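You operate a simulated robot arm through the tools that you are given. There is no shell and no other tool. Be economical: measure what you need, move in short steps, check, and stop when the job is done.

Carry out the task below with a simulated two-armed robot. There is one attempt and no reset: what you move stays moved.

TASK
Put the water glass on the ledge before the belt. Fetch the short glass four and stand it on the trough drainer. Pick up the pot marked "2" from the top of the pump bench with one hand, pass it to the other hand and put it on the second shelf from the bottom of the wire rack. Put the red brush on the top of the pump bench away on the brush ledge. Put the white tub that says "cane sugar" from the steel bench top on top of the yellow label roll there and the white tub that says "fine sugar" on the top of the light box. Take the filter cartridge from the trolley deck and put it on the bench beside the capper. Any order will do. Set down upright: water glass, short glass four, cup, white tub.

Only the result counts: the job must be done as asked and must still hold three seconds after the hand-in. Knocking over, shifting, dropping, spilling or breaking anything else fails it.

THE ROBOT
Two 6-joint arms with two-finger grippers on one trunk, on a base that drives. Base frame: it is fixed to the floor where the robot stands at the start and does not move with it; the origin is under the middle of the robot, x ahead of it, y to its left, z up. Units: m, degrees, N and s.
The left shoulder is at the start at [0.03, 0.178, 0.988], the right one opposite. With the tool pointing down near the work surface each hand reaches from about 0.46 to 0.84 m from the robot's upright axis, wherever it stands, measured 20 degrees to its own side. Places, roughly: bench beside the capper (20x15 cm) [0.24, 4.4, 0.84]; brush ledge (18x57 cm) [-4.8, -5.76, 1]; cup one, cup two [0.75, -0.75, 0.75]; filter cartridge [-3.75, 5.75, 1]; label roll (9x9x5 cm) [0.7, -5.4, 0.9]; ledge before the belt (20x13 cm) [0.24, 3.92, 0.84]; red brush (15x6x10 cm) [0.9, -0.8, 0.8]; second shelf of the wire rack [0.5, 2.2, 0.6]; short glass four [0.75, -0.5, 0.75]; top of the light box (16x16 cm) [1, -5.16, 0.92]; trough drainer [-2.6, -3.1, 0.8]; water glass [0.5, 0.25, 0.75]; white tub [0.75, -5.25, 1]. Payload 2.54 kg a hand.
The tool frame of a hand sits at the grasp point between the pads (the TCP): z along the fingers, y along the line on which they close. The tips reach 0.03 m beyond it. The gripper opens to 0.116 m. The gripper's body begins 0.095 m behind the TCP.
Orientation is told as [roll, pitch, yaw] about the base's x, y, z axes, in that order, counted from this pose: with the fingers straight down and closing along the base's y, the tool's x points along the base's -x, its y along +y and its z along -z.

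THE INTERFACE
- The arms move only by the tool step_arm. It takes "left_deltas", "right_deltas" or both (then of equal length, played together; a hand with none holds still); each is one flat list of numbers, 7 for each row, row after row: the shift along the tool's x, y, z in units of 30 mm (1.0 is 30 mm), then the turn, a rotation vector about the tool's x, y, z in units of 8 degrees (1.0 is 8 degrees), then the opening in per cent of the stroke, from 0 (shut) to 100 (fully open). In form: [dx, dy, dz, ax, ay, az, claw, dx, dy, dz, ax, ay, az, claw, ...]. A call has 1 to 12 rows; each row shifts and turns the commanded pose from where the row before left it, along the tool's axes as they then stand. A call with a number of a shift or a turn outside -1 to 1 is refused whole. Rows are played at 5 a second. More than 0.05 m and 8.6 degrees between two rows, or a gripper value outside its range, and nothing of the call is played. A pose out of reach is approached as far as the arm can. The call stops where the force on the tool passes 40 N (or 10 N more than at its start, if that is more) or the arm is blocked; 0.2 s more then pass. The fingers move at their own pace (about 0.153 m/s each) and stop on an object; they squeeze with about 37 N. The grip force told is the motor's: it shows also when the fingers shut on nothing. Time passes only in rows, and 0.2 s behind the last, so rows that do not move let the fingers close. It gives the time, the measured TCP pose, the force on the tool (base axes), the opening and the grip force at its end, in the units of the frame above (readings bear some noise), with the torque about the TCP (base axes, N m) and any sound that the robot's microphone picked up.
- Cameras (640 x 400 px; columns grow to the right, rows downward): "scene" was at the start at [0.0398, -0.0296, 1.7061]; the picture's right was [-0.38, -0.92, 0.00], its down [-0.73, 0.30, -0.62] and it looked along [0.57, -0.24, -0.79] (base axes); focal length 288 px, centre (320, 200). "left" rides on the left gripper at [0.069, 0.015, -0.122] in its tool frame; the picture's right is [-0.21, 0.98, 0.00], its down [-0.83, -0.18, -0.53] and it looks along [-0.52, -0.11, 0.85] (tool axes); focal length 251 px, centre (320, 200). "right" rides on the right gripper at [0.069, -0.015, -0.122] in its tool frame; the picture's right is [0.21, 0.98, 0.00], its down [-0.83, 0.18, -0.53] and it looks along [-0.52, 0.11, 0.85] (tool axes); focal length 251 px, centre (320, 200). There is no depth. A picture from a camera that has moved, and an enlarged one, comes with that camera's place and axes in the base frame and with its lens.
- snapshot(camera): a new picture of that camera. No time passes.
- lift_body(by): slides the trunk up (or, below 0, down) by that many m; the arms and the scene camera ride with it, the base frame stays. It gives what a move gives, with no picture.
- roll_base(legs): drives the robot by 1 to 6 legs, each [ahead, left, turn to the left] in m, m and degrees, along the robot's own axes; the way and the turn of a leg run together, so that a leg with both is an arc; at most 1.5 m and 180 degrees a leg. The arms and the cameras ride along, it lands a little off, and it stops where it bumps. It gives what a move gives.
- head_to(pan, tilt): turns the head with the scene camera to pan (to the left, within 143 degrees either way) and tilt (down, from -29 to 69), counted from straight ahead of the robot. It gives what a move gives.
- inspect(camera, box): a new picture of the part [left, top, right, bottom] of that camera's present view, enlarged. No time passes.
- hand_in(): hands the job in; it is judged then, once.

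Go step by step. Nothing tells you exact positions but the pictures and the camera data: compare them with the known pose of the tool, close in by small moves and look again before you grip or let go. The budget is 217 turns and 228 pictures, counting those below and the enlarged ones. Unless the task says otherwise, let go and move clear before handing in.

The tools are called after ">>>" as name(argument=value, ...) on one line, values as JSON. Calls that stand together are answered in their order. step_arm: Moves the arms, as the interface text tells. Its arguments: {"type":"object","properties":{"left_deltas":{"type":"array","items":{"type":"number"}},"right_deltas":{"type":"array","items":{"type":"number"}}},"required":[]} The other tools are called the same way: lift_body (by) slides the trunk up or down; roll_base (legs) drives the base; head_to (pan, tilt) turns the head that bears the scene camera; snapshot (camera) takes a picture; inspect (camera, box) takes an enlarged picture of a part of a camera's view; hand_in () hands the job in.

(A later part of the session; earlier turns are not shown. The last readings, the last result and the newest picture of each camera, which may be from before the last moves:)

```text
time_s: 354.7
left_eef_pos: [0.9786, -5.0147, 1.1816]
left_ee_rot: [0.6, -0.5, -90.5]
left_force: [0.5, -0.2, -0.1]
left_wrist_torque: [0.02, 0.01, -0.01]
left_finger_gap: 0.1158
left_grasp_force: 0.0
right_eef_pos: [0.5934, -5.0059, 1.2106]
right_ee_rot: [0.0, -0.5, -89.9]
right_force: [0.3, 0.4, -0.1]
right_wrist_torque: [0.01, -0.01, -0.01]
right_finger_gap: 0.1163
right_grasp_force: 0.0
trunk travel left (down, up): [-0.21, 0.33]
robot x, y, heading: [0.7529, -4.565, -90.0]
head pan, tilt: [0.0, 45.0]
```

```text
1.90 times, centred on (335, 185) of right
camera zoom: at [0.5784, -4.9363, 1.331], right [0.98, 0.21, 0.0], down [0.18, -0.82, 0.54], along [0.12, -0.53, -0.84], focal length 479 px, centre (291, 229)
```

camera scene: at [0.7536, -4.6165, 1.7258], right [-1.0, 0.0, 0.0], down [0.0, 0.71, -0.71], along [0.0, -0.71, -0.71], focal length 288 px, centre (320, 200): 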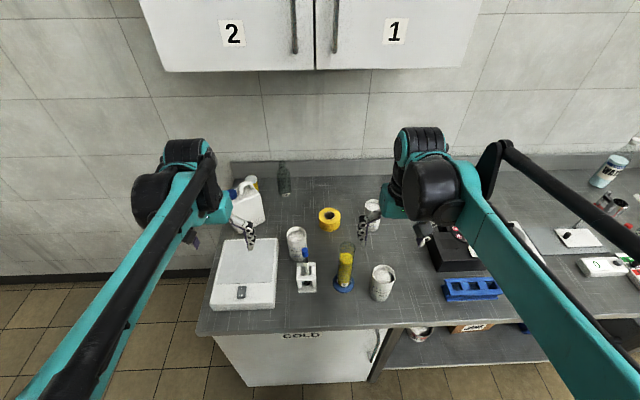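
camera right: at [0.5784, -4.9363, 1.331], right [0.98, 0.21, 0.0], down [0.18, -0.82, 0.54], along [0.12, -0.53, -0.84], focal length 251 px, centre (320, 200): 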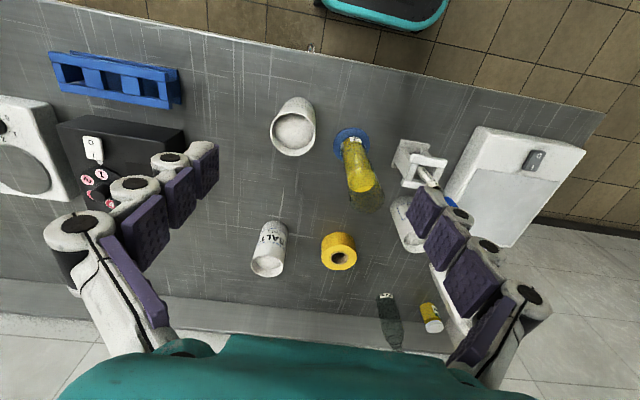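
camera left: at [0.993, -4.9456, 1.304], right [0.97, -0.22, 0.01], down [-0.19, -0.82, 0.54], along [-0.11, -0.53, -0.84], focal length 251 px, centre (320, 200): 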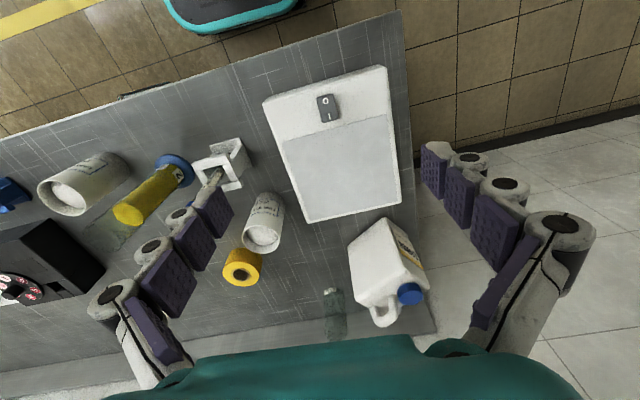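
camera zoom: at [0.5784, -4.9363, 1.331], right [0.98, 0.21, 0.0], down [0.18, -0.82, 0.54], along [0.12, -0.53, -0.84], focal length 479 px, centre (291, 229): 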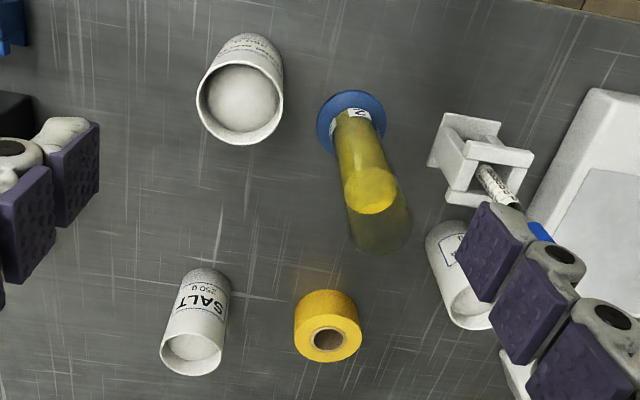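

Labels confirmed. Cane tub (0.567,−5.052) rim z≈0.985; fine tub (0.83,−5.207) rim z≈0.97; roll (0.717,−5.344) top≈0.91. Bring right hand over cane, left over fine.

>>> step_arm(left_deltas=[-0.914, -0.707, 0, 0, 0, 0, 100, -0.914, -0.707, 0, 0, 0, 0, 100, -0.914, -0.707, 0, 0, 0, 0, 100, -0.914, -0.707, 0, 0, 0, 0, 100, -0.914, -0.707, 0, 0, 0, 0, 100, -0.914, -0.707, 0, 0, 0, 0, 100, -0.914, -0.707, 0, 0, 0, 0, 100, 0, 0, 0.8, 0, 0, 0, 100, 0, 0, 0.8, 0, 0, 0, 100, 0, 0, 0.8, 0, 0, 0, 100, 0, 0, 0.8, 0, 0, 0, 100], right_deltas=[-0.5, -0.3, 0, 0, 0, 0, 100, -0.5, -0.3, 0, 0, 0, 0, 100, -0.53, -0.28, 0, 0, 0, 0, 100, 0, 0, 0.6, 0, 0, 0, 100, 0, 0, 0.6, 0, 0, 0, 100, 0, 0, 0.6, 0, 0, 0, 100, 0, 0, 0.6, 0, 0, 0, 100, 0, 0, 0.6, 0, 0, 0, 100, 0, 0, 0.6, 0, 0, 0, 100, 0, 0, 0.6, 0, 0, 0, 100, 0, 0, 0.5, 0, 0, 0, 100])

>>> snapshot(camera="left")

>>> snapshot(camera="right")

```text
time_s: 357.1
left_eef_pos: [0.829, -5.2073, 1.0875]
left_ee_rot: [0.6, -0.4, -90.5]
left_force: [0.1, 0.3, -1.0]
left_wrist_torque: [-0.01, 0.02, -0.01]
left_finger_gap: 0.1158
left_grasp_force: 0.0
right_eef_pos: [0.5672, -5.0538, 1.069]
right_ee_rot: [0.1, -0.3, -90.0]
right_force: [0.5, 0.1, -0.7]
right_wrist_torque: [0.01, -0.01, -0.03]
right_finger_gap: 0.1159
right_grasp_force: 0.1
trunk travel left (down, up): [-0.21, 0.33]
robot x, y, heading: [0.7539, -4.565, -90.1]
head pan, tilt: [0.0, 45.0]
```

```text
82 pictures are left
camera left: at [0.8441, -5.1379, 1.2077], right [0.97, -0.22, 0.01], down [-0.19, -0.82, 0.54], along [-0.11, -0.53, -0.84], focal length 251 px, centre (320, 200)
```

left: 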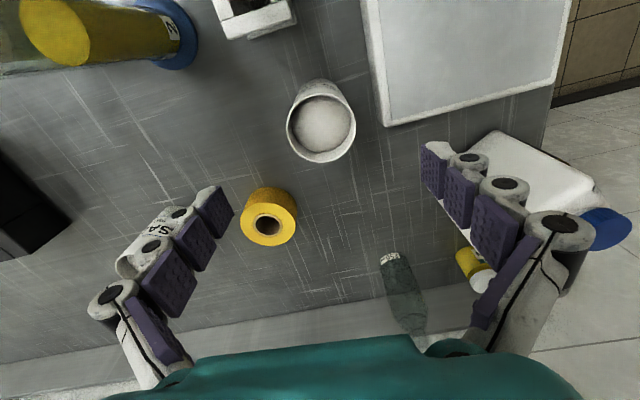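

```text
81 pictures are left
camera right: at [0.552, -4.9844, 1.19], right [0.98, 0.21, 0.0], down [0.18, -0.82, 0.54], along [0.12, -0.53, -0.84], focal length 251 px, centre (320, 200)
```

right: 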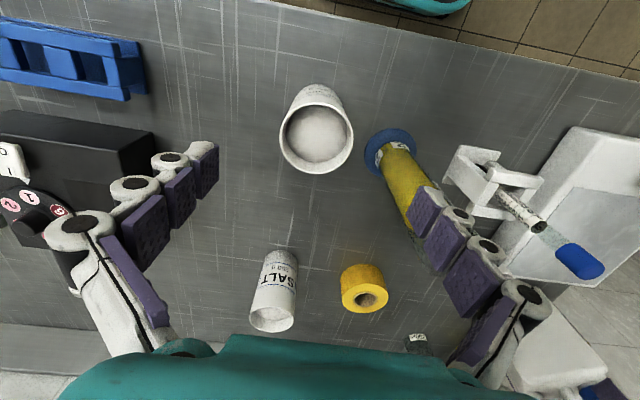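

Both are centred within millimetres. Fine-tune, narrow the openings, and descend (right to 0.962, left to 0.965).

>>> step_arm(left_deltas=[0.15, 0, 0.7, 0, 0, 0, 72, 0, 0, 0.7, 0, 0, 0, 72, 0, 0, 0.7, 0, 0, 0, 72, 0, 0, 0.7, 0, 0, 0, 72, 0, 0, 0.7, 0, 0, 0, 72, 0, 0, 0.55, 0, 0, 0, 72, 0, 0, 0, 0, 0, 0, 72], right_deltas=[0.18, -0.1, 0.6, 0, 0, 0, 80, 0, 0, 0.6, 0, 0, 0, 80, 0, 0, 0.6, 0, 0, 0, 80, 0, 0, 0.6, 0, 0, 0, 80, 0, 0, 0.6, 0, 0, 0, 80, 0, 0, 0.57, 0, 0, 0, 80, 0, 0, 0, 0, 0, 0, 80])

>>> snapshot(camera="left")

>>> snapshot(camera="right")

```text
time_s: 358.7
left_eef_pos: [0.8308, -5.2034, 0.9655]
left_ee_rot: [0.6, -0.6, -90.5]
left_force: [-0.8, -0.1, -0.4]
left_wrist_torque: [-0.01, -0.03, -0.01]
left_finger_gap: 0.0834
left_grasp_force: 0.1
right_eef_pos: [0.5646, -5.0478, 0.9634]
right_ee_rot: [0.1, -0.3, -90.1]
right_force: [-0.6, -0.1, -0.8]
right_wrist_torque: [-0.01, 0.0, 0.01]
right_finger_gap: 0.0928
right_grasp_force: 0.1
trunk travel left (down, up): [-0.21, 0.33]
robot x, y, heading: [0.7533, -4.5655, -90.0]
head pan, tilt: [0.0, 45.0]
```

```text
80 pictures are left
camera left: at [0.8451, -5.1333, 1.087], right [0.97, -0.22, 0.01], down [-0.19, -0.82, 0.54], along [-0.11, -0.53, -0.84], focal length 251 px, centre (320, 200)
```

left: 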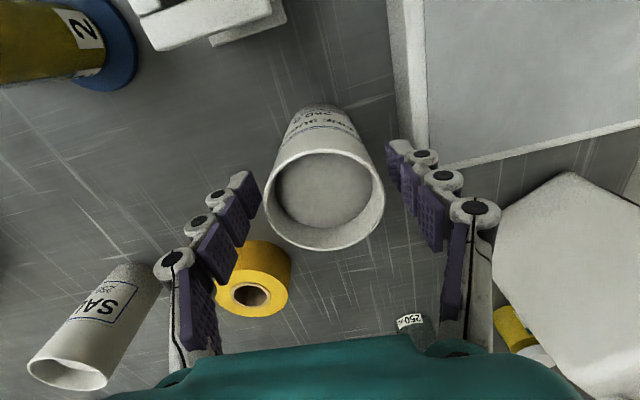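

```text
79 pictures are left
camera right: at [0.5493, -4.9787, 1.0829], right [0.98, 0.21, 0.0], down [0.18, -0.82, 0.54], along [0.12, -0.53, -0.84], focal length 251 px, centre (320, 200)
```

right: 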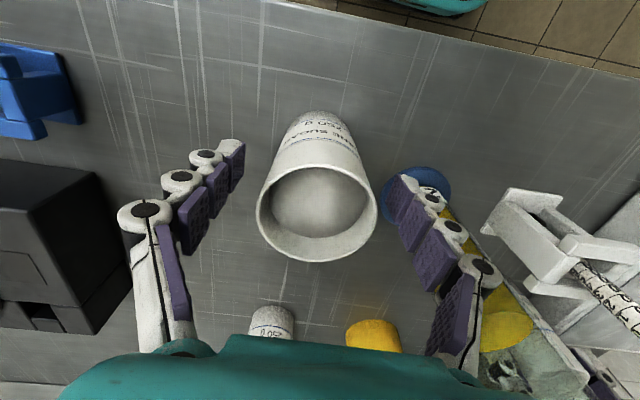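

Both tubs sit between the pads. Left 1 cm lower, then close both.

>>> step_arm(left_deltas=[0, 0, 0.35, 0, 0, 0, 72, 0, 0, 0, 0, 0, 0, 0, 0, 0, 0, 0, 0, 0, 0, 0, 0, 0, 0, 0, 0, 0, 0, 0, 0, 0, 0, 0, 0], right_deltas=[0, 0, 0, 0, 0, 0, 80, 0, 0, 0, 0, 0, 0, 0, 0, 0, 0, 0, 0, 0, 0, 0, 0, 0, 0, 0, 0, 0, 0, 0, 0, 0, 0, 0, 0])

>>> step_arm(left_deltas=[0, 0, -0.5, 0, 0, 0, 0, 0, 0, -0.8, 0, 0, 0, 0, 0, 0, -0.8, 0, 0, 0, 0, 0, 0, -0.8, 0, 0, 0, 0, 0, 0, -0.8, 0, 0, 0, 0], right_deltas=[0, 0, -0.5, 0, 0, 0, 0, 0, 0, -0.8, 0, 0, 0, 0, 0, 0, -0.8, 0, 0, 0, 0, 0, 0, -0.8, 0, 0, 0, 0, 0, 0, -0.8, 0, 0, 0, 0])

>>> snapshot(camera="left")

>>> snapshot(camera="right")

```text
time_s: 359.9
left_eef_pos: [0.8298, -5.2046, 0.9541]
left_ee_rot: [0.5, -0.5, -90.5]
left_force: [-1.4, -2.4, 2.7]
left_wrist_torque: [-0.23, 0.24, 0.03]
left_finger_gap: 0.0605
left_grasp_force: 36.9
right_eef_pos: [0.5643, -5.0481, 0.9631]
right_ee_rot: [0.1, -0.4, -90.1]
right_force: [0.1, 2.7, 0.8]
right_wrist_torque: [0.26, 0.02, 0.01]
right_finger_gap: 0.0597
right_grasp_force: 37.2
trunk travel left (down, up): [-0.21, 0.33]
robot x, y, heading: [0.7525, -4.5647, -90.1]
head pan, tilt: [0.0, 45.0]
```

```text
time_s: 361.1
left_eef_pos: [0.8287, -5.202, 1.0669]
left_ee_rot: [0.6, -0.4, -90.5]
left_force: [0.7, 0.5, -2.1]
left_wrist_torque: [-0.01, 0.02, 0.0]
left_finger_gap: 0.0611
left_grasp_force: 37.5
right_eef_pos: [0.5647, -5.0483, 1.0745]
right_ee_rot: [0.2, -0.4, -90.0]
right_force: [0.3, -0.3, -3.6]
right_wrist_torque: [0.02, -0.01, -0.01]
right_finger_gap: 0.0594
right_grasp_force: 36.8
trunk travel left (down, up): [-0.21, 0.33]
robot x, y, heading: [0.7521, -4.5623, -90.0]
head pan, tilt: [0.0, 45.0]
```

```text
78 pictures are left
camera left: at [0.8434, -5.1324, 1.1873], right [0.97, -0.22, 0.01], down [-0.19, -0.82, 0.54], along [-0.11, -0.53, -0.84], focal length 251 px, centre (320, 200)
```

left: 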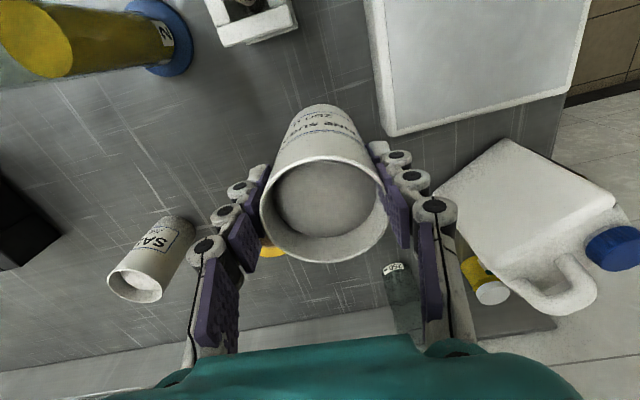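

```text
77 pictures are left
camera right: at [0.5487, -4.9784, 1.1942], right [0.98, 0.21, 0.0], down [0.18, -0.82, 0.54], along [0.12, -0.53, -0.84], focal length 251 px, centre (320, 200)
```

right: 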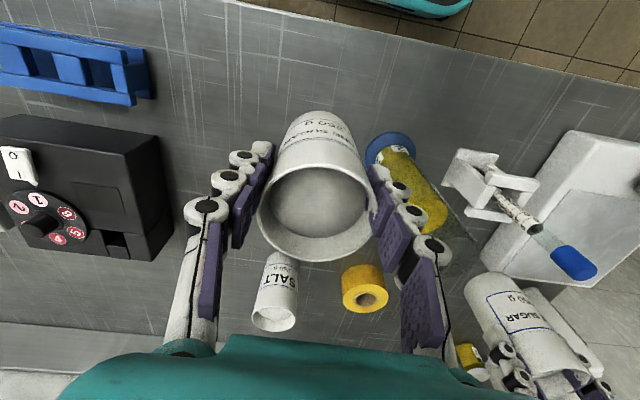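

Both lifted. Move the fine-sugar tub over the light box.

>>> step_arm(left_deltas=[0.3, 0.9, -0.2, 0, 0, 0, 0, 0.32, 0.93, 0, 0, 0, 0, 0, 0.32, 0.93, 0, 0, 0, 0, 0, 0.32, 0.93, 0, 0, 0, 0, 0, 0.32, 0.93, 0, 0, 0, 0, 0, 0.32, 0.93, 0, 0, 0, 0, 0, 0, 0, 0, 0, 0, 0, 0], right_deltas=[0, 0, -1, 0, 0, 0, 0, 0, 0, -1, 0, 0, 0, 0, 0, 0, -1, 0, 0, 0, 0, 0, 0, -0.5, 0, 0, 0, 0, 0, 0, 0, 0, 0, 0, 0, 0, 0, 0, 0, 0, 0, 0, 0, 0, 0, 0, 0, 0, 0])

>>> snapshot(camera="left")

>>> inspect(camera="scene", box=[180, 170, 400, 330])

```text
time_s: 362.7
left_eef_pos: [0.9942, -5.1482, 1.0728]
left_ee_rot: [0.6, -0.5, -90.4]
left_force: [-0.2, -0.1, -2.2]
left_wrist_torque: [0.02, 0.01, -0.02]
left_finger_gap: 0.0608
left_grasp_force: 36.8
right_eef_pos: [0.5638, -5.0471, 1.1787]
right_ee_rot: [0.2, -0.4, -90.0]
right_force: [-0.4, 0.8, -2.0]
right_wrist_torque: [0.05, -0.01, -0.01]
right_finger_gap: 0.0599
right_grasp_force: 37.0
trunk travel left (down, up): [-0.21, 0.33]
robot x, y, heading: [0.7525, -4.5661, -90.0]
head pan, tilt: [0.0, 45.0]
```

```text
76 pictures are left
camera left: at [1.0098, -5.0781, 1.1943], right [0.97, -0.22, 0.01], down [-0.19, -0.82, 0.54], along [-0.11, -0.53, -0.84], focal length 251 px, centre (320, 200)
```

left: 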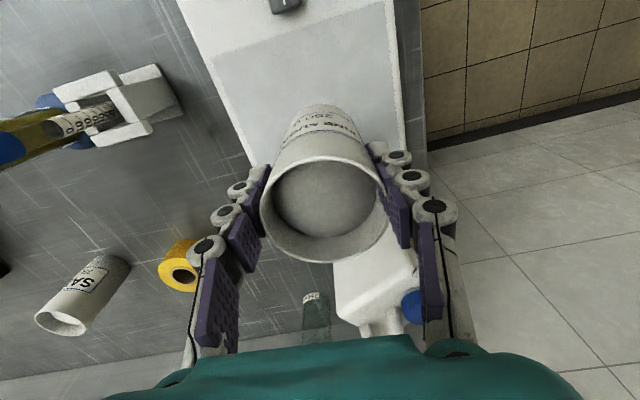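

```text
2.50 times, centred on (290, 250) of scene
camera zoom: at [0.7527, -4.6181, 1.7256], right [-1.0, 0.0, 0.0], down [0.0, 0.71, -0.71], along [0.0, -0.71, -0.71], focal length 720 px, centre (395, 75)
```

zoom: 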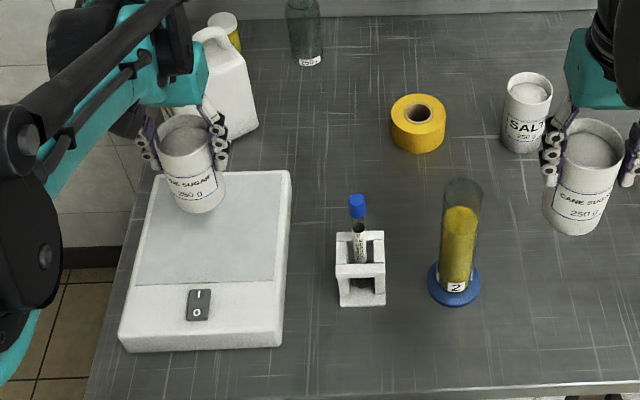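

I want to double-check both labels before placing.

>>> inspect(camera="scene", box=[225, 205, 275, 260])

>>> inspect(camera="scene", box=[370, 205, 420, 270])

>>> inspect(camera="left", box=[270, 95, 380, 165])

>>> inspect(camera="right", box=[260, 95, 380, 165])

```text
7.27 times, centred on (250, 232) of scene
camera zoom: at [0.7527, -4.6181, 1.7256], right [-1.0, 0.0, 0.0], down [0.0, 0.71, -0.71], along [0.0, -0.71, -0.71], focal length 2093 px, centre (829, -36)
```

zoom: 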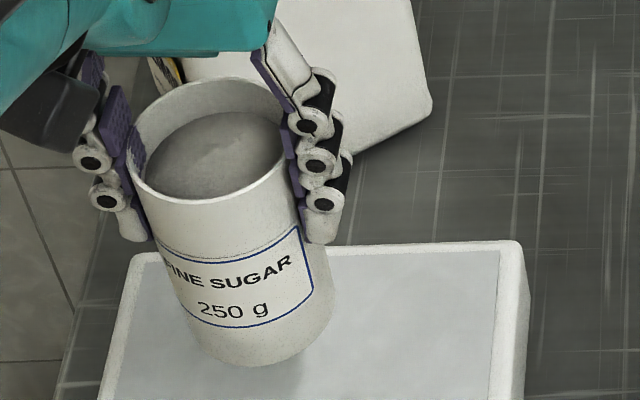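

```text
6.15 times, centred on (395, 238) of scene
camera zoom: at [0.7527, -4.6181, 1.7256], right [-1.0, 0.0, 0.0], down [0.0, 0.71, -0.71], along [0.0, -0.71, -0.71], focal length 1771 px, centre (-142, -31)
```

zoom: 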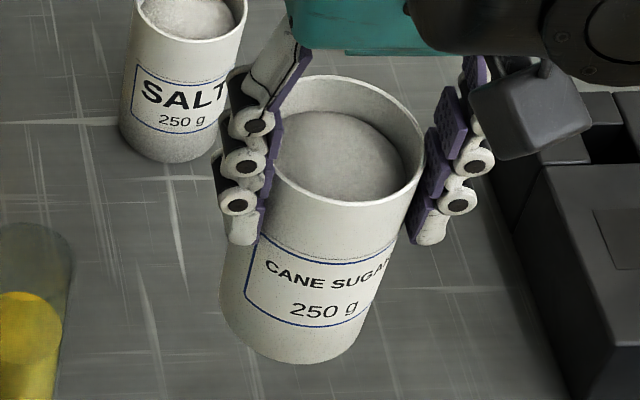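

```text
5.71 times, centred on (325, 130) of left
camera zoom: at [1.0098, -5.0781, 1.1943], right [0.97, -0.22, 0.01], down [-0.19, -0.82, 0.54], along [-0.11, -0.53, -0.84], focal length 1437 px, centre (291, 600)
```

zoom: 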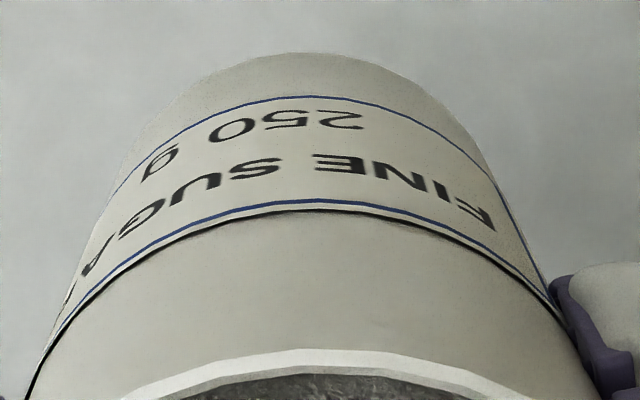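

```text
5.33 times, centred on (320, 130) of right
camera zoom: at [0.5484, -4.9784, 1.2982], right [0.98, 0.21, 0.0], down [0.18, -0.82, 0.54], along [0.12, -0.53, -0.84], focal length 1341 px, centre (320, 573)
```

zoom: 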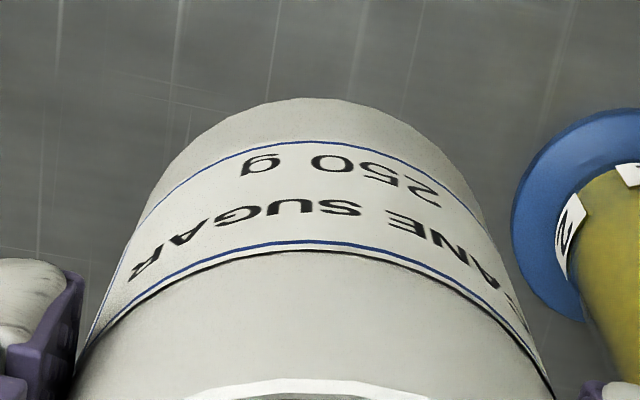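

Labels right: fine on the left, cane on the right. Lower the fine tub onto the light box.

>>> step_arm(left_deltas=[0, -0.1, 0.7, 0, 0, 0, 0, 0, 0, 0.5, 0, 0, 0, 0, 0, 0, 0.2, 0, 0, 0, 0, 0, 0, 0.12, 0, 0, 0, 0, 0, 0, 0.12, 0, 0, 0, 0, 0, 0, 0.12, 0, 0, 0, 0, 0, 0, 0, 0, 0, 0, 0])

>>> snapshot(camera="left")

```text
time_s: 364.3
left_eef_pos: [0.994, -5.1478, 1.0202]
left_ee_rot: [0.6, -0.6, -90.6]
left_force: [-0.4, -0.2, -2.6]
left_wrist_torque: [0.0, 0.02, -0.01]
left_finger_gap: 0.0605
left_grasp_force: 37.0
right_eef_pos: [0.5641, -5.0467, 1.1789]
right_ee_rot: [0.1, -0.5, -90.1]
right_force: [0.1, 0.3, -2.4]
right_wrist_torque: [0.02, 0.05, 0.02]
right_finger_gap: 0.0594
right_grasp_force: 36.9
trunk travel left (down, up): [-0.21, 0.33]
robot x, y, heading: [0.7513, -4.5638, -90.0]
head pan, tilt: [0.0, 45.0]
```

```text
70 pictures are left
camera left: at [1.0084, -5.078, 1.1412], right [0.97, -0.22, 0.01], down [-0.19, -0.82, 0.54], along [-0.11, -0.53, -0.84], focal length 251 px, centre (320, 200)
```

left: 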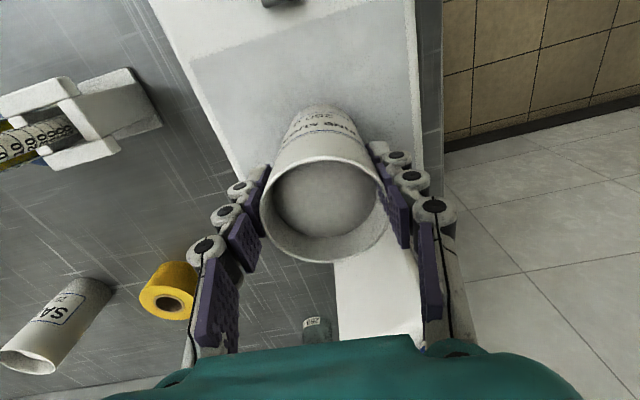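

>>> step_arm(left_deltas=[0, 0, 0.12, 0, 0, 0, 0, 0, 0, 0.12, 0, 0, 0, 0, 0, 0, 0.1, 0, 0, 0, 0, 0, 0, 0.1, 0, 0, 0, 0, 0, 0, 0.1, 0, 0, 0, 0, 0, 0, 0.1, 0, 0, 0, 0, 0, 0, 0.1, 0, 0, 0, 0])

```text
time_s: 365.9
left_eef_pos: [0.9925, -5.1459, 0.9997]
left_ee_rot: [0.6, -0.7, -90.5]
left_force: [-1.2, -0.9, 32.6]
left_wrist_torque: [-0.3, 0.79, 0.15]
left_finger_gap: 0.061
left_grasp_force: 37.2
right_eef_pos: [0.5626, -5.0462, 1.18]
right_ee_rot: [0.1, -0.5, -89.9]
right_force: [0.2, -0.1, -2.8]
right_wrist_torque: [0.08, 0.04, 0.01]
right_finger_gap: 0.0594
right_grasp_force: 37.3
trunk travel left (down, up): [-0.21, 0.33]
robot x, y, heading: [0.7552, -4.565, -90.3]
head pan, tilt: [0.0, 45.0]
```

Contact. Ease, open, rise.

>>> step_arm(left_deltas=[0, 0, -0.1, 0, 0, 0, 0, 0, 0, 0, 0, 0, 0, 60, 0, 0, 0, 0, 0, 0, 72, 0, 0, 0, 0, 0, 0, 76, 0, 0, -0.6, 0, 0, 0, 76, 0, 0, -1, 0, 0, 0, 76, 0, 0, -1, 0, 0, 0, 76, 0, 0, -1, 0, 0, 0, 76, 0, 0, -1, 0, 0, 0, 76])

>>> snapshot(camera="left")

>>> snapshot(camera="scene")

```text
time_s: 367.9
left_eef_pos: [0.992, -5.1463, 1.1396]
left_ee_rot: [0.6, -0.5, -90.5]
left_force: [0.2, 0.6, 0.1]
left_wrist_torque: [-0.02, 0.0, 0.03]
left_finger_gap: 0.0883
left_grasp_force: 0.0
right_eef_pos: [0.5646, -5.047, 1.1785]
right_ee_rot: [0.1, -0.4, -90.0]
right_force: [-0.9, -0.4, -3.1]
right_wrist_torque: [0.04, -0.01, 0.02]
right_finger_gap: 0.059
right_grasp_force: 36.8
trunk travel left (down, up): [-0.21, 0.33]
robot x, y, heading: [0.7534, -4.5607, -90.3]
head pan, tilt: [0.0, 45.0]
```

```text
69 pictures are left
camera left: at [1.007, -5.0768, 1.2604], right [0.97, -0.22, 0.01], down [-0.19, -0.82, 0.54], along [-0.11, -0.53, -0.84], focal length 251 px, centre (320, 200)
```

left: 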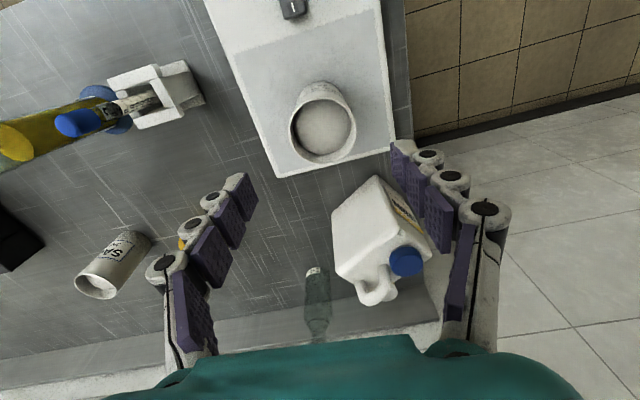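

```text
68 pictures are left
camera scene: at [0.7533, -4.6166, 1.7257], right [-1.0, 0.0, 0.0], down [0.0, 0.71, -0.71], along [0.0, -0.71, -0.71], focal length 288 px, centre (320, 200)
```

scene: 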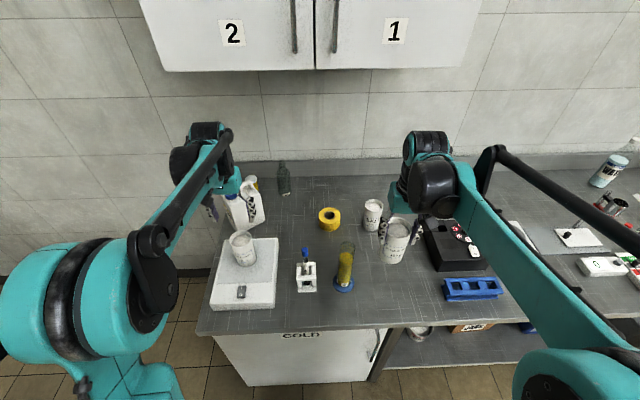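

Fine tub stands centred on the light box. Raise both hands clear and shift the base for the cane tub.

>>> step_arm(left_deltas=[0, 0, -1, 0, 0, 0, 76, 0, 0, -1, 0, 0, 0, 76, 0.9, 0, 0, 0, 0, 0, 76, 0.9, 0, 0, 0, 0, 0, 76, 0.9, 0, 0, 0, 0, 0, 76], right_deltas=[0, 0, -0.8, 0, 0, 0, 0, 0, 0, -0.8, 0, 0, 0, 0, 0, 0, -0.8, 0, 0, 0, 0, 0, 0, -0.8, 0, 0, 0, 0, 0, 0, -0.3, 0, 0, 0, 0])

>>> roll_base(legs=[[0.05, 0.13, 0]])

```text
time_s: 369.1
left_eef_pos: [0.9929, -5.0635, 1.1985]
left_ee_rot: [0.7, -0.5, -90.5]
left_force: [0.1, -0.2, -0.3]
left_wrist_torque: [-0.04, 0.03, 0.02]
left_finger_gap: 0.088
left_grasp_force: 0.1
right_eef_pos: [0.5635, -5.0452, 1.2834]
right_ee_rot: [0.1, -0.5, -90.0]
right_force: [0.5, -0.3, -2.8]
right_wrist_torque: [-0.03, 0.01, 0.0]
right_finger_gap: 0.0596
right_grasp_force: 37.0
trunk travel left (down, up): [-0.21, 0.33]
robot x, y, heading: [0.7539, -4.5644, -89.9]
head pan, tilt: [0.0, 45.0]
```

```text
time_s: 370.4
left_eef_pos: [1.123, -5.1157, 1.1984]
left_ee_rot: [0.4, -0.4, -90.5]
left_force: [0.4, 0.7, -0.2]
left_wrist_torque: [0.0, 0.03, -0.04]
left_finger_gap: 0.0883
left_grasp_force: 0.0
right_eef_pos: [0.6933, -5.0967, 1.2837]
right_ee_rot: [0.0, -0.3, -89.9]
right_force: [0.4, 0.0, -2.2]
right_wrist_torque: [0.05, 0.03, 0.01]
right_finger_gap: 0.0594
right_grasp_force: 36.9
trunk travel left (down, up): [-0.21, 0.33]
robot x, y, heading: [0.8839, -4.6159, -89.9]
head pan, tilt: [0.0, 45.0]
```

>>> step_arm(right_deltas=[-0.915, 0.09, 0, 0, 0, 0, 0, -0.915, 0.09, 0, 0, 0, 0, 0, -0.915, 0.09, 0, 0, 0, 0, 0, -0.915, 0.09, 0, 0, 0, 0, 0, -0.915, 0.09, 0, 0, 0, 0, 0, -0.915, 0.09, 0, 0, 0, 0, 0, -0.915, 0.09, 0.4, 0, 0, 0, 0, -0.915, 0.09, 0.8, 0, 0, 0, 0, -0.915, 0.09, 0.9, 0, 0, 0, 0, 0, 0, 1, 0, 0, 0, 0, 0, 0, 1, 0, 0, 0, 0, 0, 0, 1, 0, 0, 0, 0])

>>> snapshot(camera="right")

>>> head_to(pan=-12, tilt=45)

>>> snapshot(camera="scene")

>>> snapshot(camera="left")

```text
time_s: 373.2
left_eef_pos: [1.1223, -5.1159, 1.202]
left_ee_rot: [0.9, -0.5, -90.1]
left_force: [-2.7, -0.3, -0.2]
left_wrist_torque: [0.04, -0.25, -0.01]
left_finger_gap: 0.0881
left_grasp_force: 0.0
right_eef_pos: [0.7198, -5.3489, 1.133]
right_ee_rot: [0.5, -0.5, -89.5]
right_force: [-2.4, -0.6, -3.6]
right_wrist_torque: [0.09, -0.24, 0.01]
right_finger_gap: 0.0573
right_grasp_force: 37.6
trunk travel left (down, up): [-0.21, 0.33]
robot x, y, heading: [0.8883, -4.6214, -89.9]
head pan, tilt: [0.0, 45.0]
stopped in row 12 (right hand): the arm was blocked; the commanded pose is now the measured one
```

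```text
67 pictures are left
camera right: at [0.7036, -5.2795, 1.2524], right [0.98, 0.22, 0.01], down [0.18, -0.82, 0.54], along [0.13, -0.53, -0.84], focal length 251 px, centre (320, 200)
```

right: 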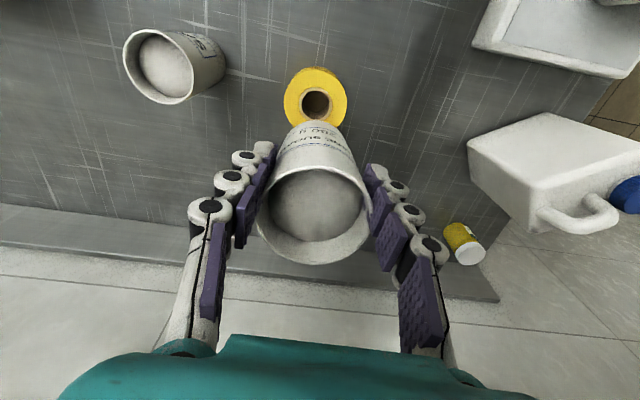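

```text
time_s: 373.9
left_eef_pos: [1.1348, -5.1185, 1.1983]
left_ee_rot: [0.5, -0.6, -89.8]
left_force: [-0.2, -0.4, -0.1]
left_wrist_torque: [0.02, 0.06, 0.01]
left_finger_gap: 0.0883
left_grasp_force: 0.0
right_eef_pos: [0.7325, -5.3513, 1.1344]
right_ee_rot: [0.2, -0.3, -89.4]
right_force: [1.0, -0.7, -3.6]
right_wrist_torque: [0.05, 0.04, -0.01]
right_finger_gap: 0.0573
right_grasp_force: 36.6
trunk travel left (down, up): [-0.21, 0.33]
robot x, y, heading: [0.8898, -4.6251, -89.6]
head pan, tilt: [-12.0, 45.0]
```

```text
66 pictures are left
camera scene: at [0.8744, -4.6729, 1.7257], right [-0.98, 0.2, 0.0], down [0.14, 0.69, -0.71], along [-0.14, -0.69, -0.71], focal length 288 px, centre (320, 200)
```

scene: 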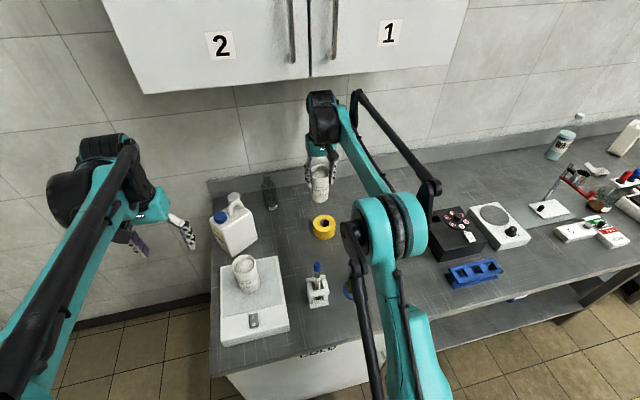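

```text
65 pictures are left
camera left: at [1.1483, -5.0494, 1.3194], right [0.98, -0.21, 0.01], down [-0.19, -0.82, 0.54], along [-0.11, -0.53, -0.84], focal length 251 px, centre (320, 200)
```

left: 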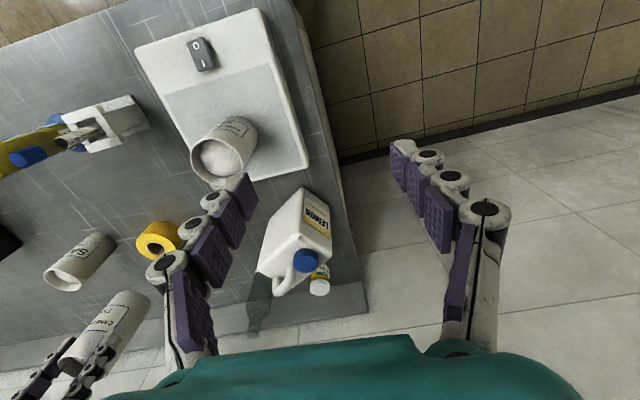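

The arm was briefly blocked – the wrist came close to the wall cabinet (bottom z≈1.47) – but tub and hand look fine and forces are low. I correct x,y over the roll and lower, which moves it away from the cabinet.

>>> step_arm(right_deltas=[0.12, -0.28, 0.3, 0, 0, 0, 0, 0.12, -0.28, 0.5, 0, 0, 0, 0, 0, 0, 0.7, 0, 0, 0, 0, 0, 0, 0.7, 0, 0, 0, 0, 0, 0, 0.4, 0, 0, 0, 0, 0, 0, 0, 0, 0, 0, 0])

>>> snapshot(camera="right")

>>> inspect(camera="scene", box=[200, 60, 420, 270])

>>> inspect(camera="left", box=[0, 190, 220, 400])

```text
time_s: 375.4
left_eef_pos: [1.1325, -5.1189, 1.1985]
left_ee_rot: [0.6, -0.5, -90.0]
left_force: [-0.2, 0.0, -0.2]
left_wrist_torque: [-0.02, -0.01, 0.03]
left_finger_gap: 0.0881
left_grasp_force: 0.0
right_eef_pos: [0.7142, -5.3446, 1.0542]
right_ee_rot: [0.1, -0.4, -89.3]
right_force: [-0.5, 0.0, -2.2]
right_wrist_torque: [0.03, 0.0, -0.01]
right_finger_gap: 0.057
right_grasp_force: 37.0
trunk travel left (down, up): [-0.21, 0.33]
robot x, y, heading: [0.8888, -4.6208, -90.0]
head pan, tilt: [-12.0, 45.0]
```

```text
64 pictures are left
camera right: at [0.6987, -5.2758, 1.1749], right [0.97, 0.22, 0.0], down [0.19, -0.82, 0.54], along [0.12, -0.53, -0.84], focal length 251 px, centre (320, 200)
```

right: 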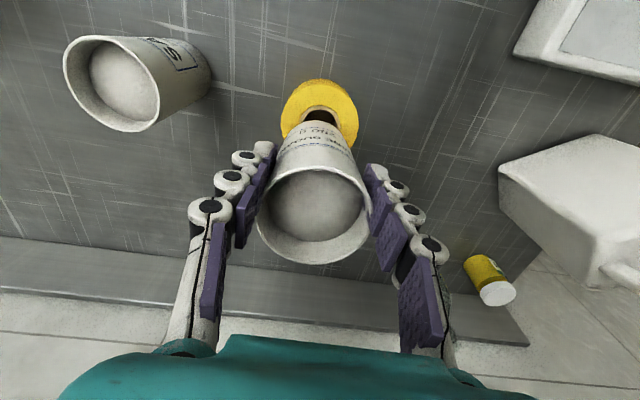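

```text
1.90 times, centred on (310, 165) of scene
camera zoom: at [0.8724, -4.6731, 1.7257], right [-0.98, 0.2, 0.0], down [0.14, 0.69, -0.71], along [-0.14, -0.69, -0.71], focal length 548 px, centre (339, 267)
```

zoom: 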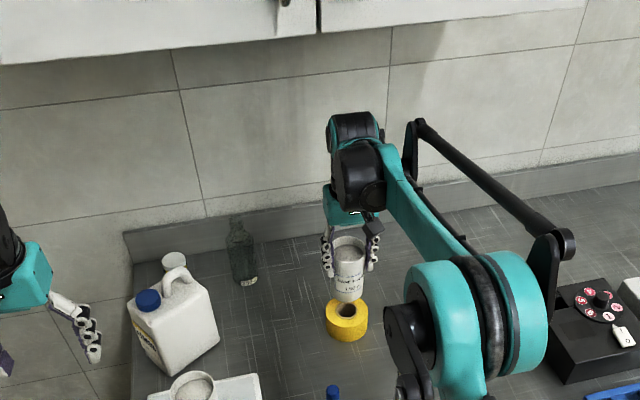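

```text
1.90 times, centred on (110, 295) of left
camera zoom: at [1.1467, -5.0495, 1.3196], right [0.98, -0.21, 0.01], down [-0.19, -0.82, 0.54], along [-0.11, -0.53, -0.84], focal length 479 px, centre (720, 19)
```

zoom: 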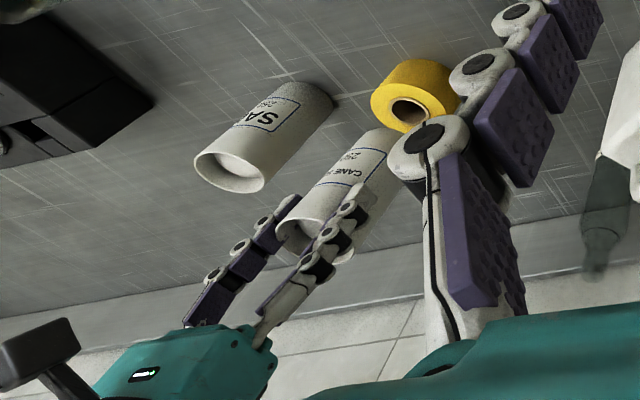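

I check whether the tub hangs straight in the hand.

>>> inspect(camera="right", box=[230, 60, 410, 280])

>>> inspect(camera="scene", box=[300, 150, 350, 245])

```text
1.82 times, centred on (320, 170) of right
camera zoom: at [0.6987, -5.2758, 1.1749], right [0.97, 0.22, 0.0], down [0.19, -0.82, 0.54], along [0.12, -0.53, -0.84], focal length 457 px, centre (320, 254)
```

zoom: 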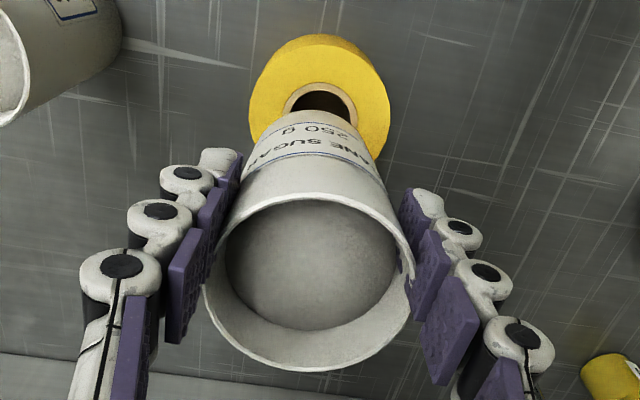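

```text
4.21 times, centred on (325, 198) of scene
camera zoom: at [0.8724, -4.6731, 1.7257], right [-0.98, 0.2, 0.0], down [0.14, 0.69, -0.71], along [-0.14, -0.69, -0.71], focal length 1212 px, centre (299, 210)
```

zoom: 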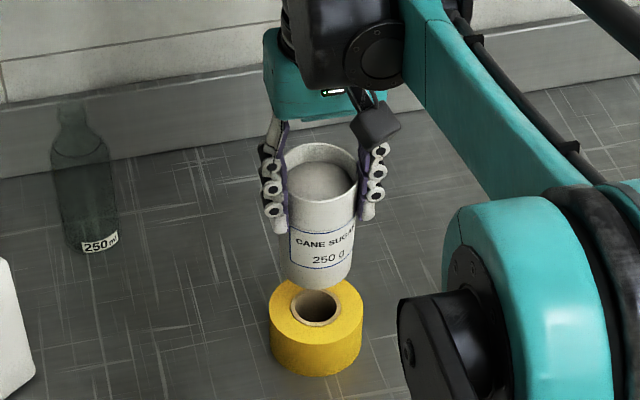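

The tub seems pitched ~5° (bottom toward the wall). I turn the hand +5° to level it and look again.

>>> step_arm(right_deltas=[0, 0, 0, 0, 0.31, 0, 0, 0, 0, 0, 0, 0.31, 0, 0, 0, 0, 0, 0, 0, 0, 0])

>>> inspect(camera="scene", box=[300, 150, 350, 245])

>>> inspect(camera="left", box=[60, 220, 180, 340])

```text
time_s: 376.1
left_eef_pos: [1.1318, -5.119, 1.1983]
left_ee_rot: [0.6, -0.5, -90.0]
left_force: [-0.5, -0.8, 0.1]
left_wrist_torque: [-0.01, 0.01, 0.01]
left_finger_gap: 0.0881
left_grasp_force: 0.0
right_eef_pos: [0.7145, -5.3455, 1.056]
right_ee_rot: [0.1, 4.7, -89.4]
right_force: [0.7, -0.5, -2.5]
right_wrist_torque: [0.04, -0.02, -0.01]
right_finger_gap: 0.0571
right_grasp_force: 37.2
trunk travel left (down, up): [-0.21, 0.33]
robot x, y, heading: [0.8866, -4.6224, -89.7]
head pan, tilt: [-12.0, 45.0]
```

```text
4.21 times, centred on (325, 198) of scene
camera zoom: at [0.8724, -4.6731, 1.7257], right [-0.98, 0.2, 0.0], down [0.14, 0.69, -0.71], along [-0.14, -0.69, -0.71], focal length 1212 px, centre (299, 210)
```

zoom: 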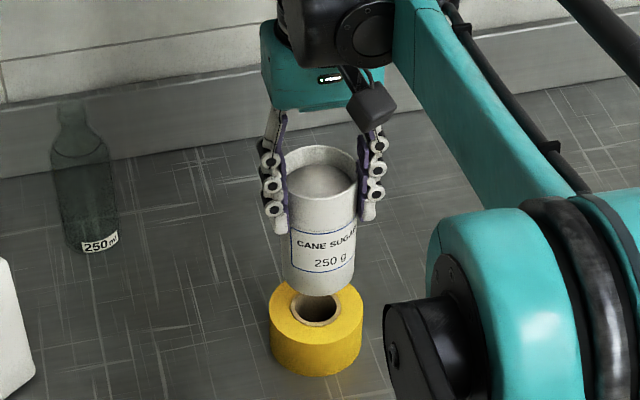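

```text
3.33 times, centred on (120, 280) of left
camera zoom: at [1.1467, -5.0495, 1.3196], right [0.98, -0.21, 0.01], down [-0.19, -0.82, 0.54], along [-0.11, -0.53, -0.84], focal length 838 px, centre (987, -67)
```

zoom: 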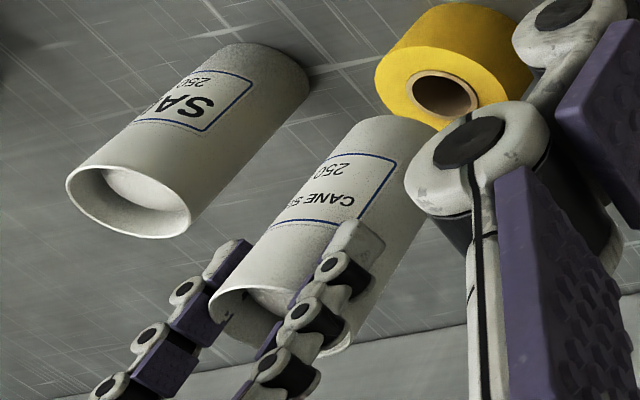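

Looks level now. Lower in small steps onto the roll.

>>> step_arm(right_deltas=[-0.04, 0, 0.5, 0, 0, 0, 0, -0.03, 0, 0.4, 0, 0, 0, 0, -0.02, 0, 0.2, 0, 0, 0, 0, 0, 0, 0.1, 0, 0, 0, 0, 0, 0, 0.1, 0, 0, 0, 0, 0, 0, 0, 0, 0, 0, 0])

>>> snapshot(camera="right")

>>> inspect(camera="scene", box=[300, 150, 350, 245])

```text
time_s: 377.6
left_eef_pos: [1.1329, -5.1196, 1.1974]
left_ee_rot: [0.5, -0.4, -89.9]
left_force: [0.8, -0.2, -0.2]
left_wrist_torque: [0.03, -0.01, -0.01]
left_finger_gap: 0.0881
left_grasp_force: 0.1
right_eef_pos: [0.7148, -5.3445, 1.0153]
right_ee_rot: [0.2, 4.6, -89.4]
right_force: [0.0, -0.9, -3.1]
right_wrist_torque: [0.06, 0.01, -0.02]
right_finger_gap: 0.0571
right_grasp_force: 37.3
trunk travel left (down, up): [-0.21, 0.33]
robot x, y, heading: [0.8872, -4.622, -89.7]
head pan, tilt: [-12.0, 45.0]
```

```text
57 pictures are left
camera right: at [0.6986, -5.2863, 1.1413], right [0.97, 0.22, 0.02], down [0.19, -0.86, 0.47], along [0.12, -0.45, -0.88], focal length 251 px, centre (320, 200)
```

right: 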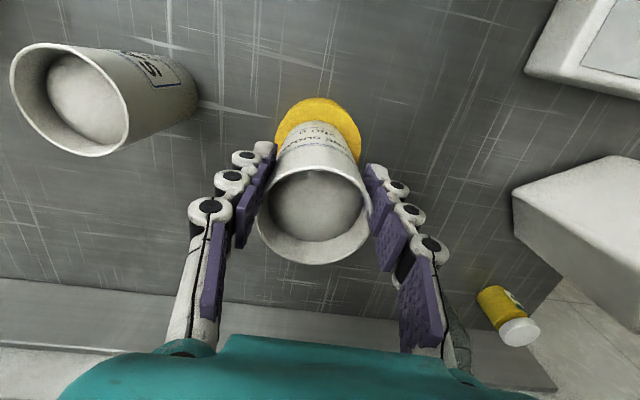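

```text
4.21 times, centred on (325, 198) of scene
camera zoom: at [0.8724, -4.6733, 1.7257], right [-0.98, 0.2, 0.0], down [0.14, 0.69, -0.71], along [-0.14, -0.69, -0.71], focal length 1212 px, centre (299, 210)
```

zoom: 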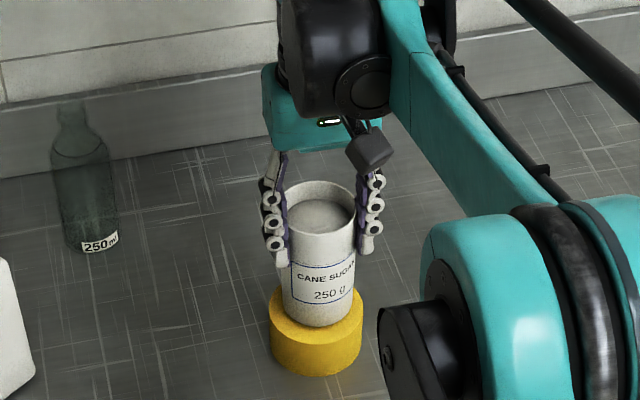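

>>> step_arm(right_deltas=[0.1, 0, 0.1, 0, 0, 0, 0, 0, 0, 0.1, 0, 0, 0, 0, 0, 0, 0.1, 0, 0, 0, 0, 0, 0, 0.1, 0, 0, 0, 0, 0, 0, 0, 0, 0, 0, 0])

```text
time_s: 378.8
left_eef_pos: [1.1331, -5.1153, 1.2002]
left_ee_rot: [0.7, -0.6, -90.1]
left_force: [-0.2, -0.4, -0.4]
left_wrist_torque: [0.02, -0.01, 0.0]
left_finger_gap: 0.0881
left_grasp_force: 0.2
right_eef_pos: [0.7142, -5.3373, 1.0066]
right_ee_rot: [0.1, 4.4, -89.4]
right_force: [-4.3, 8.0, 31.7]
right_wrist_torque: [-0.23, 0.03, -0.1]
right_finger_gap: 0.056
right_grasp_force: 37.3
trunk travel left (down, up): [-0.21, 0.33]
robot x, y, heading: [0.8847, -4.6215, -89.6]
head pan, tilt: [-12.0, 45.0]
```

Contact. Ease 3 mm and check before release.

>>> step_arm(right_deltas=[0, 0, -0.1, 0, 0, 0, 0, 0, 0, 0, 0, 0, 0, 0])

>>> inspect(camera="scene", box=[300, 150, 350, 245])

>>> inspect(camera="left", box=[60, 200, 200, 340])

```text
time_s: 379.4
left_eef_pos: [1.1325, -5.1173, 1.1987]
left_ee_rot: [0.6, -0.5, -89.9]
left_force: [-0.2, -1.3, 0.0]
left_wrist_torque: [0.02, -0.01, -0.01]
left_finger_gap: 0.0881
left_grasp_force: 0.1
right_eef_pos: [0.7141, -5.3406, 1.008]
right_ee_rot: [0.2, 4.6, -89.3]
right_force: [0.3, 4.7, 9.9]
right_wrist_torque: [0.01, -0.03, 0.01]
right_finger_gap: 0.0557
right_grasp_force: 37.5
trunk travel left (down, up): [-0.21, 0.33]
robot x, y, heading: [0.8861, -4.6257, -89.5]
head pan, tilt: [-12.0, 45.0]
```

```text
4.21 times, centred on (325, 198) of scene
camera zoom: at [0.8726, -4.6709, 1.7256], right [-0.98, 0.2, 0.0], down [0.14, 0.69, -0.71], along [-0.14, -0.69, -0.71], focal length 1212 px, centre (299, 210)
```

zoom: 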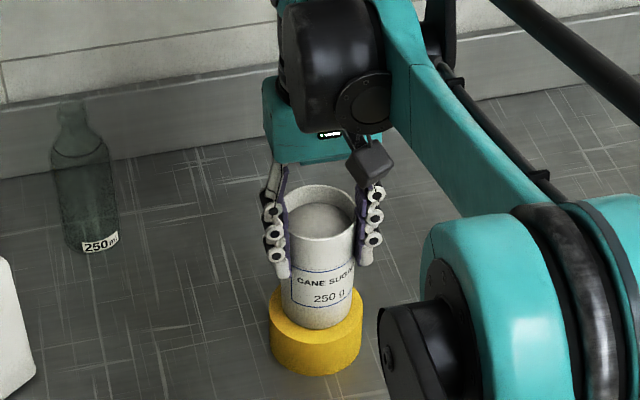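

```text
2.86 times, centred on (130, 270) of left
camera zoom: at [1.147, -5.0478, 1.32], right [0.98, -0.21, 0.01], down [-0.19, -0.82, 0.54], along [-0.11, -0.53, -0.84], focal length 718 px, centre (863, 0)
```

zoom: 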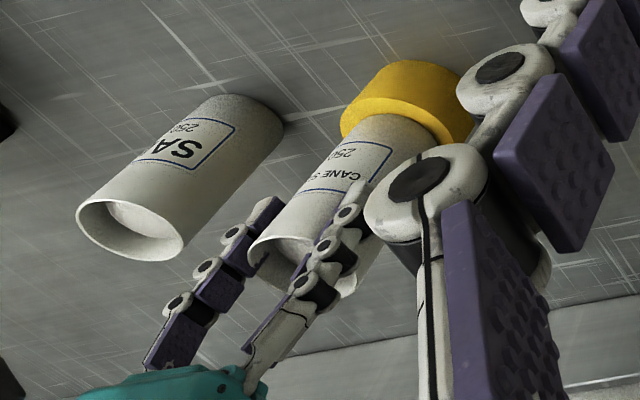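

Contact is light (10 N). I release gently and look.

>>> step_arm(right_deltas=[0, 0, 0, 0, 0, 0, 52, 0, 0, 0, 0, 0, 0, 56, 0, 0, 0, 0, 0, 0, 62, 0, 0, 0, 0, 0, 0, 68, 0, 0, 0, 0, 0, 0, 74])

>>> snapshot(camera="right")

>>> inspect(camera="scene", box=[300, 150, 350, 245])

```text
time_s: 380.6
left_eef_pos: [1.1328, -5.1191, 1.1989]
left_ee_rot: [0.7, -0.5, -90.0]
left_force: [0.3, -0.5, -0.5]
left_wrist_torque: [-0.03, -0.03, 0.0]
left_finger_gap: 0.0882
left_grasp_force: 0.2
right_eef_pos: [0.7148, -5.341, 1.0065]
right_ee_rot: [0.2, 4.5, -89.4]
right_force: [-0.3, 0.7, 0.4]
right_wrist_torque: [0.02, 0.02, 0.01]
right_finger_gap: 0.0857
right_grasp_force: 0.2
trunk travel left (down, up): [-0.21, 0.33]
robot x, y, heading: [0.8902, -4.625, -89.5]
head pan, tilt: [-12.0, 45.0]
```

```text
53 pictures are left
camera right: at [0.6987, -5.2824, 1.1328], right [0.97, 0.22, 0.02], down [0.19, -0.86, 0.47], along [0.12, -0.45, -0.88], focal length 251 px, centre (320, 200)
```

right: 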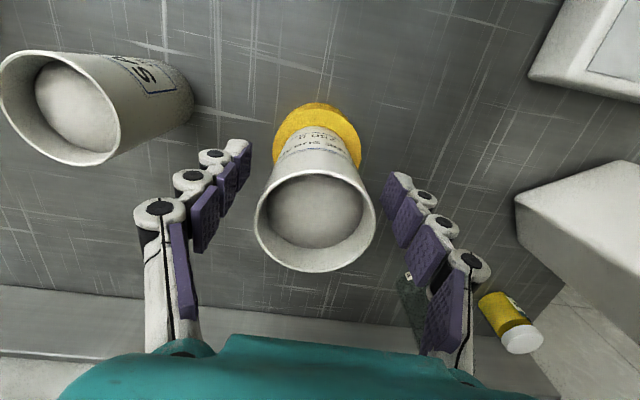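

```text
4.21 times, centred on (325, 198) of scene
camera zoom: at [0.8725, -4.673, 1.7257], right [-0.98, 0.2, 0.0], down [0.14, 0.69, -0.71], along [-0.14, -0.69, -0.71], focal length 1212 px, centre (299, 210)
```

zoom: 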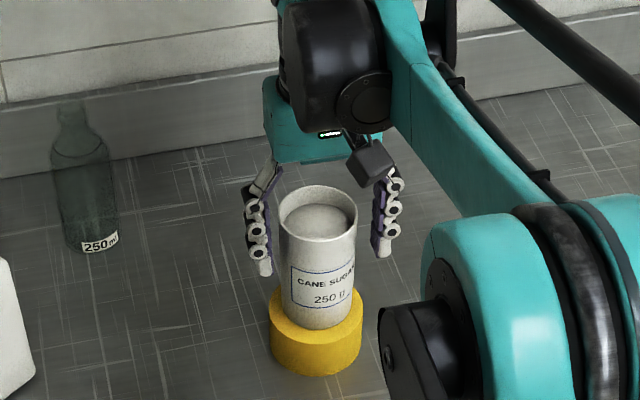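

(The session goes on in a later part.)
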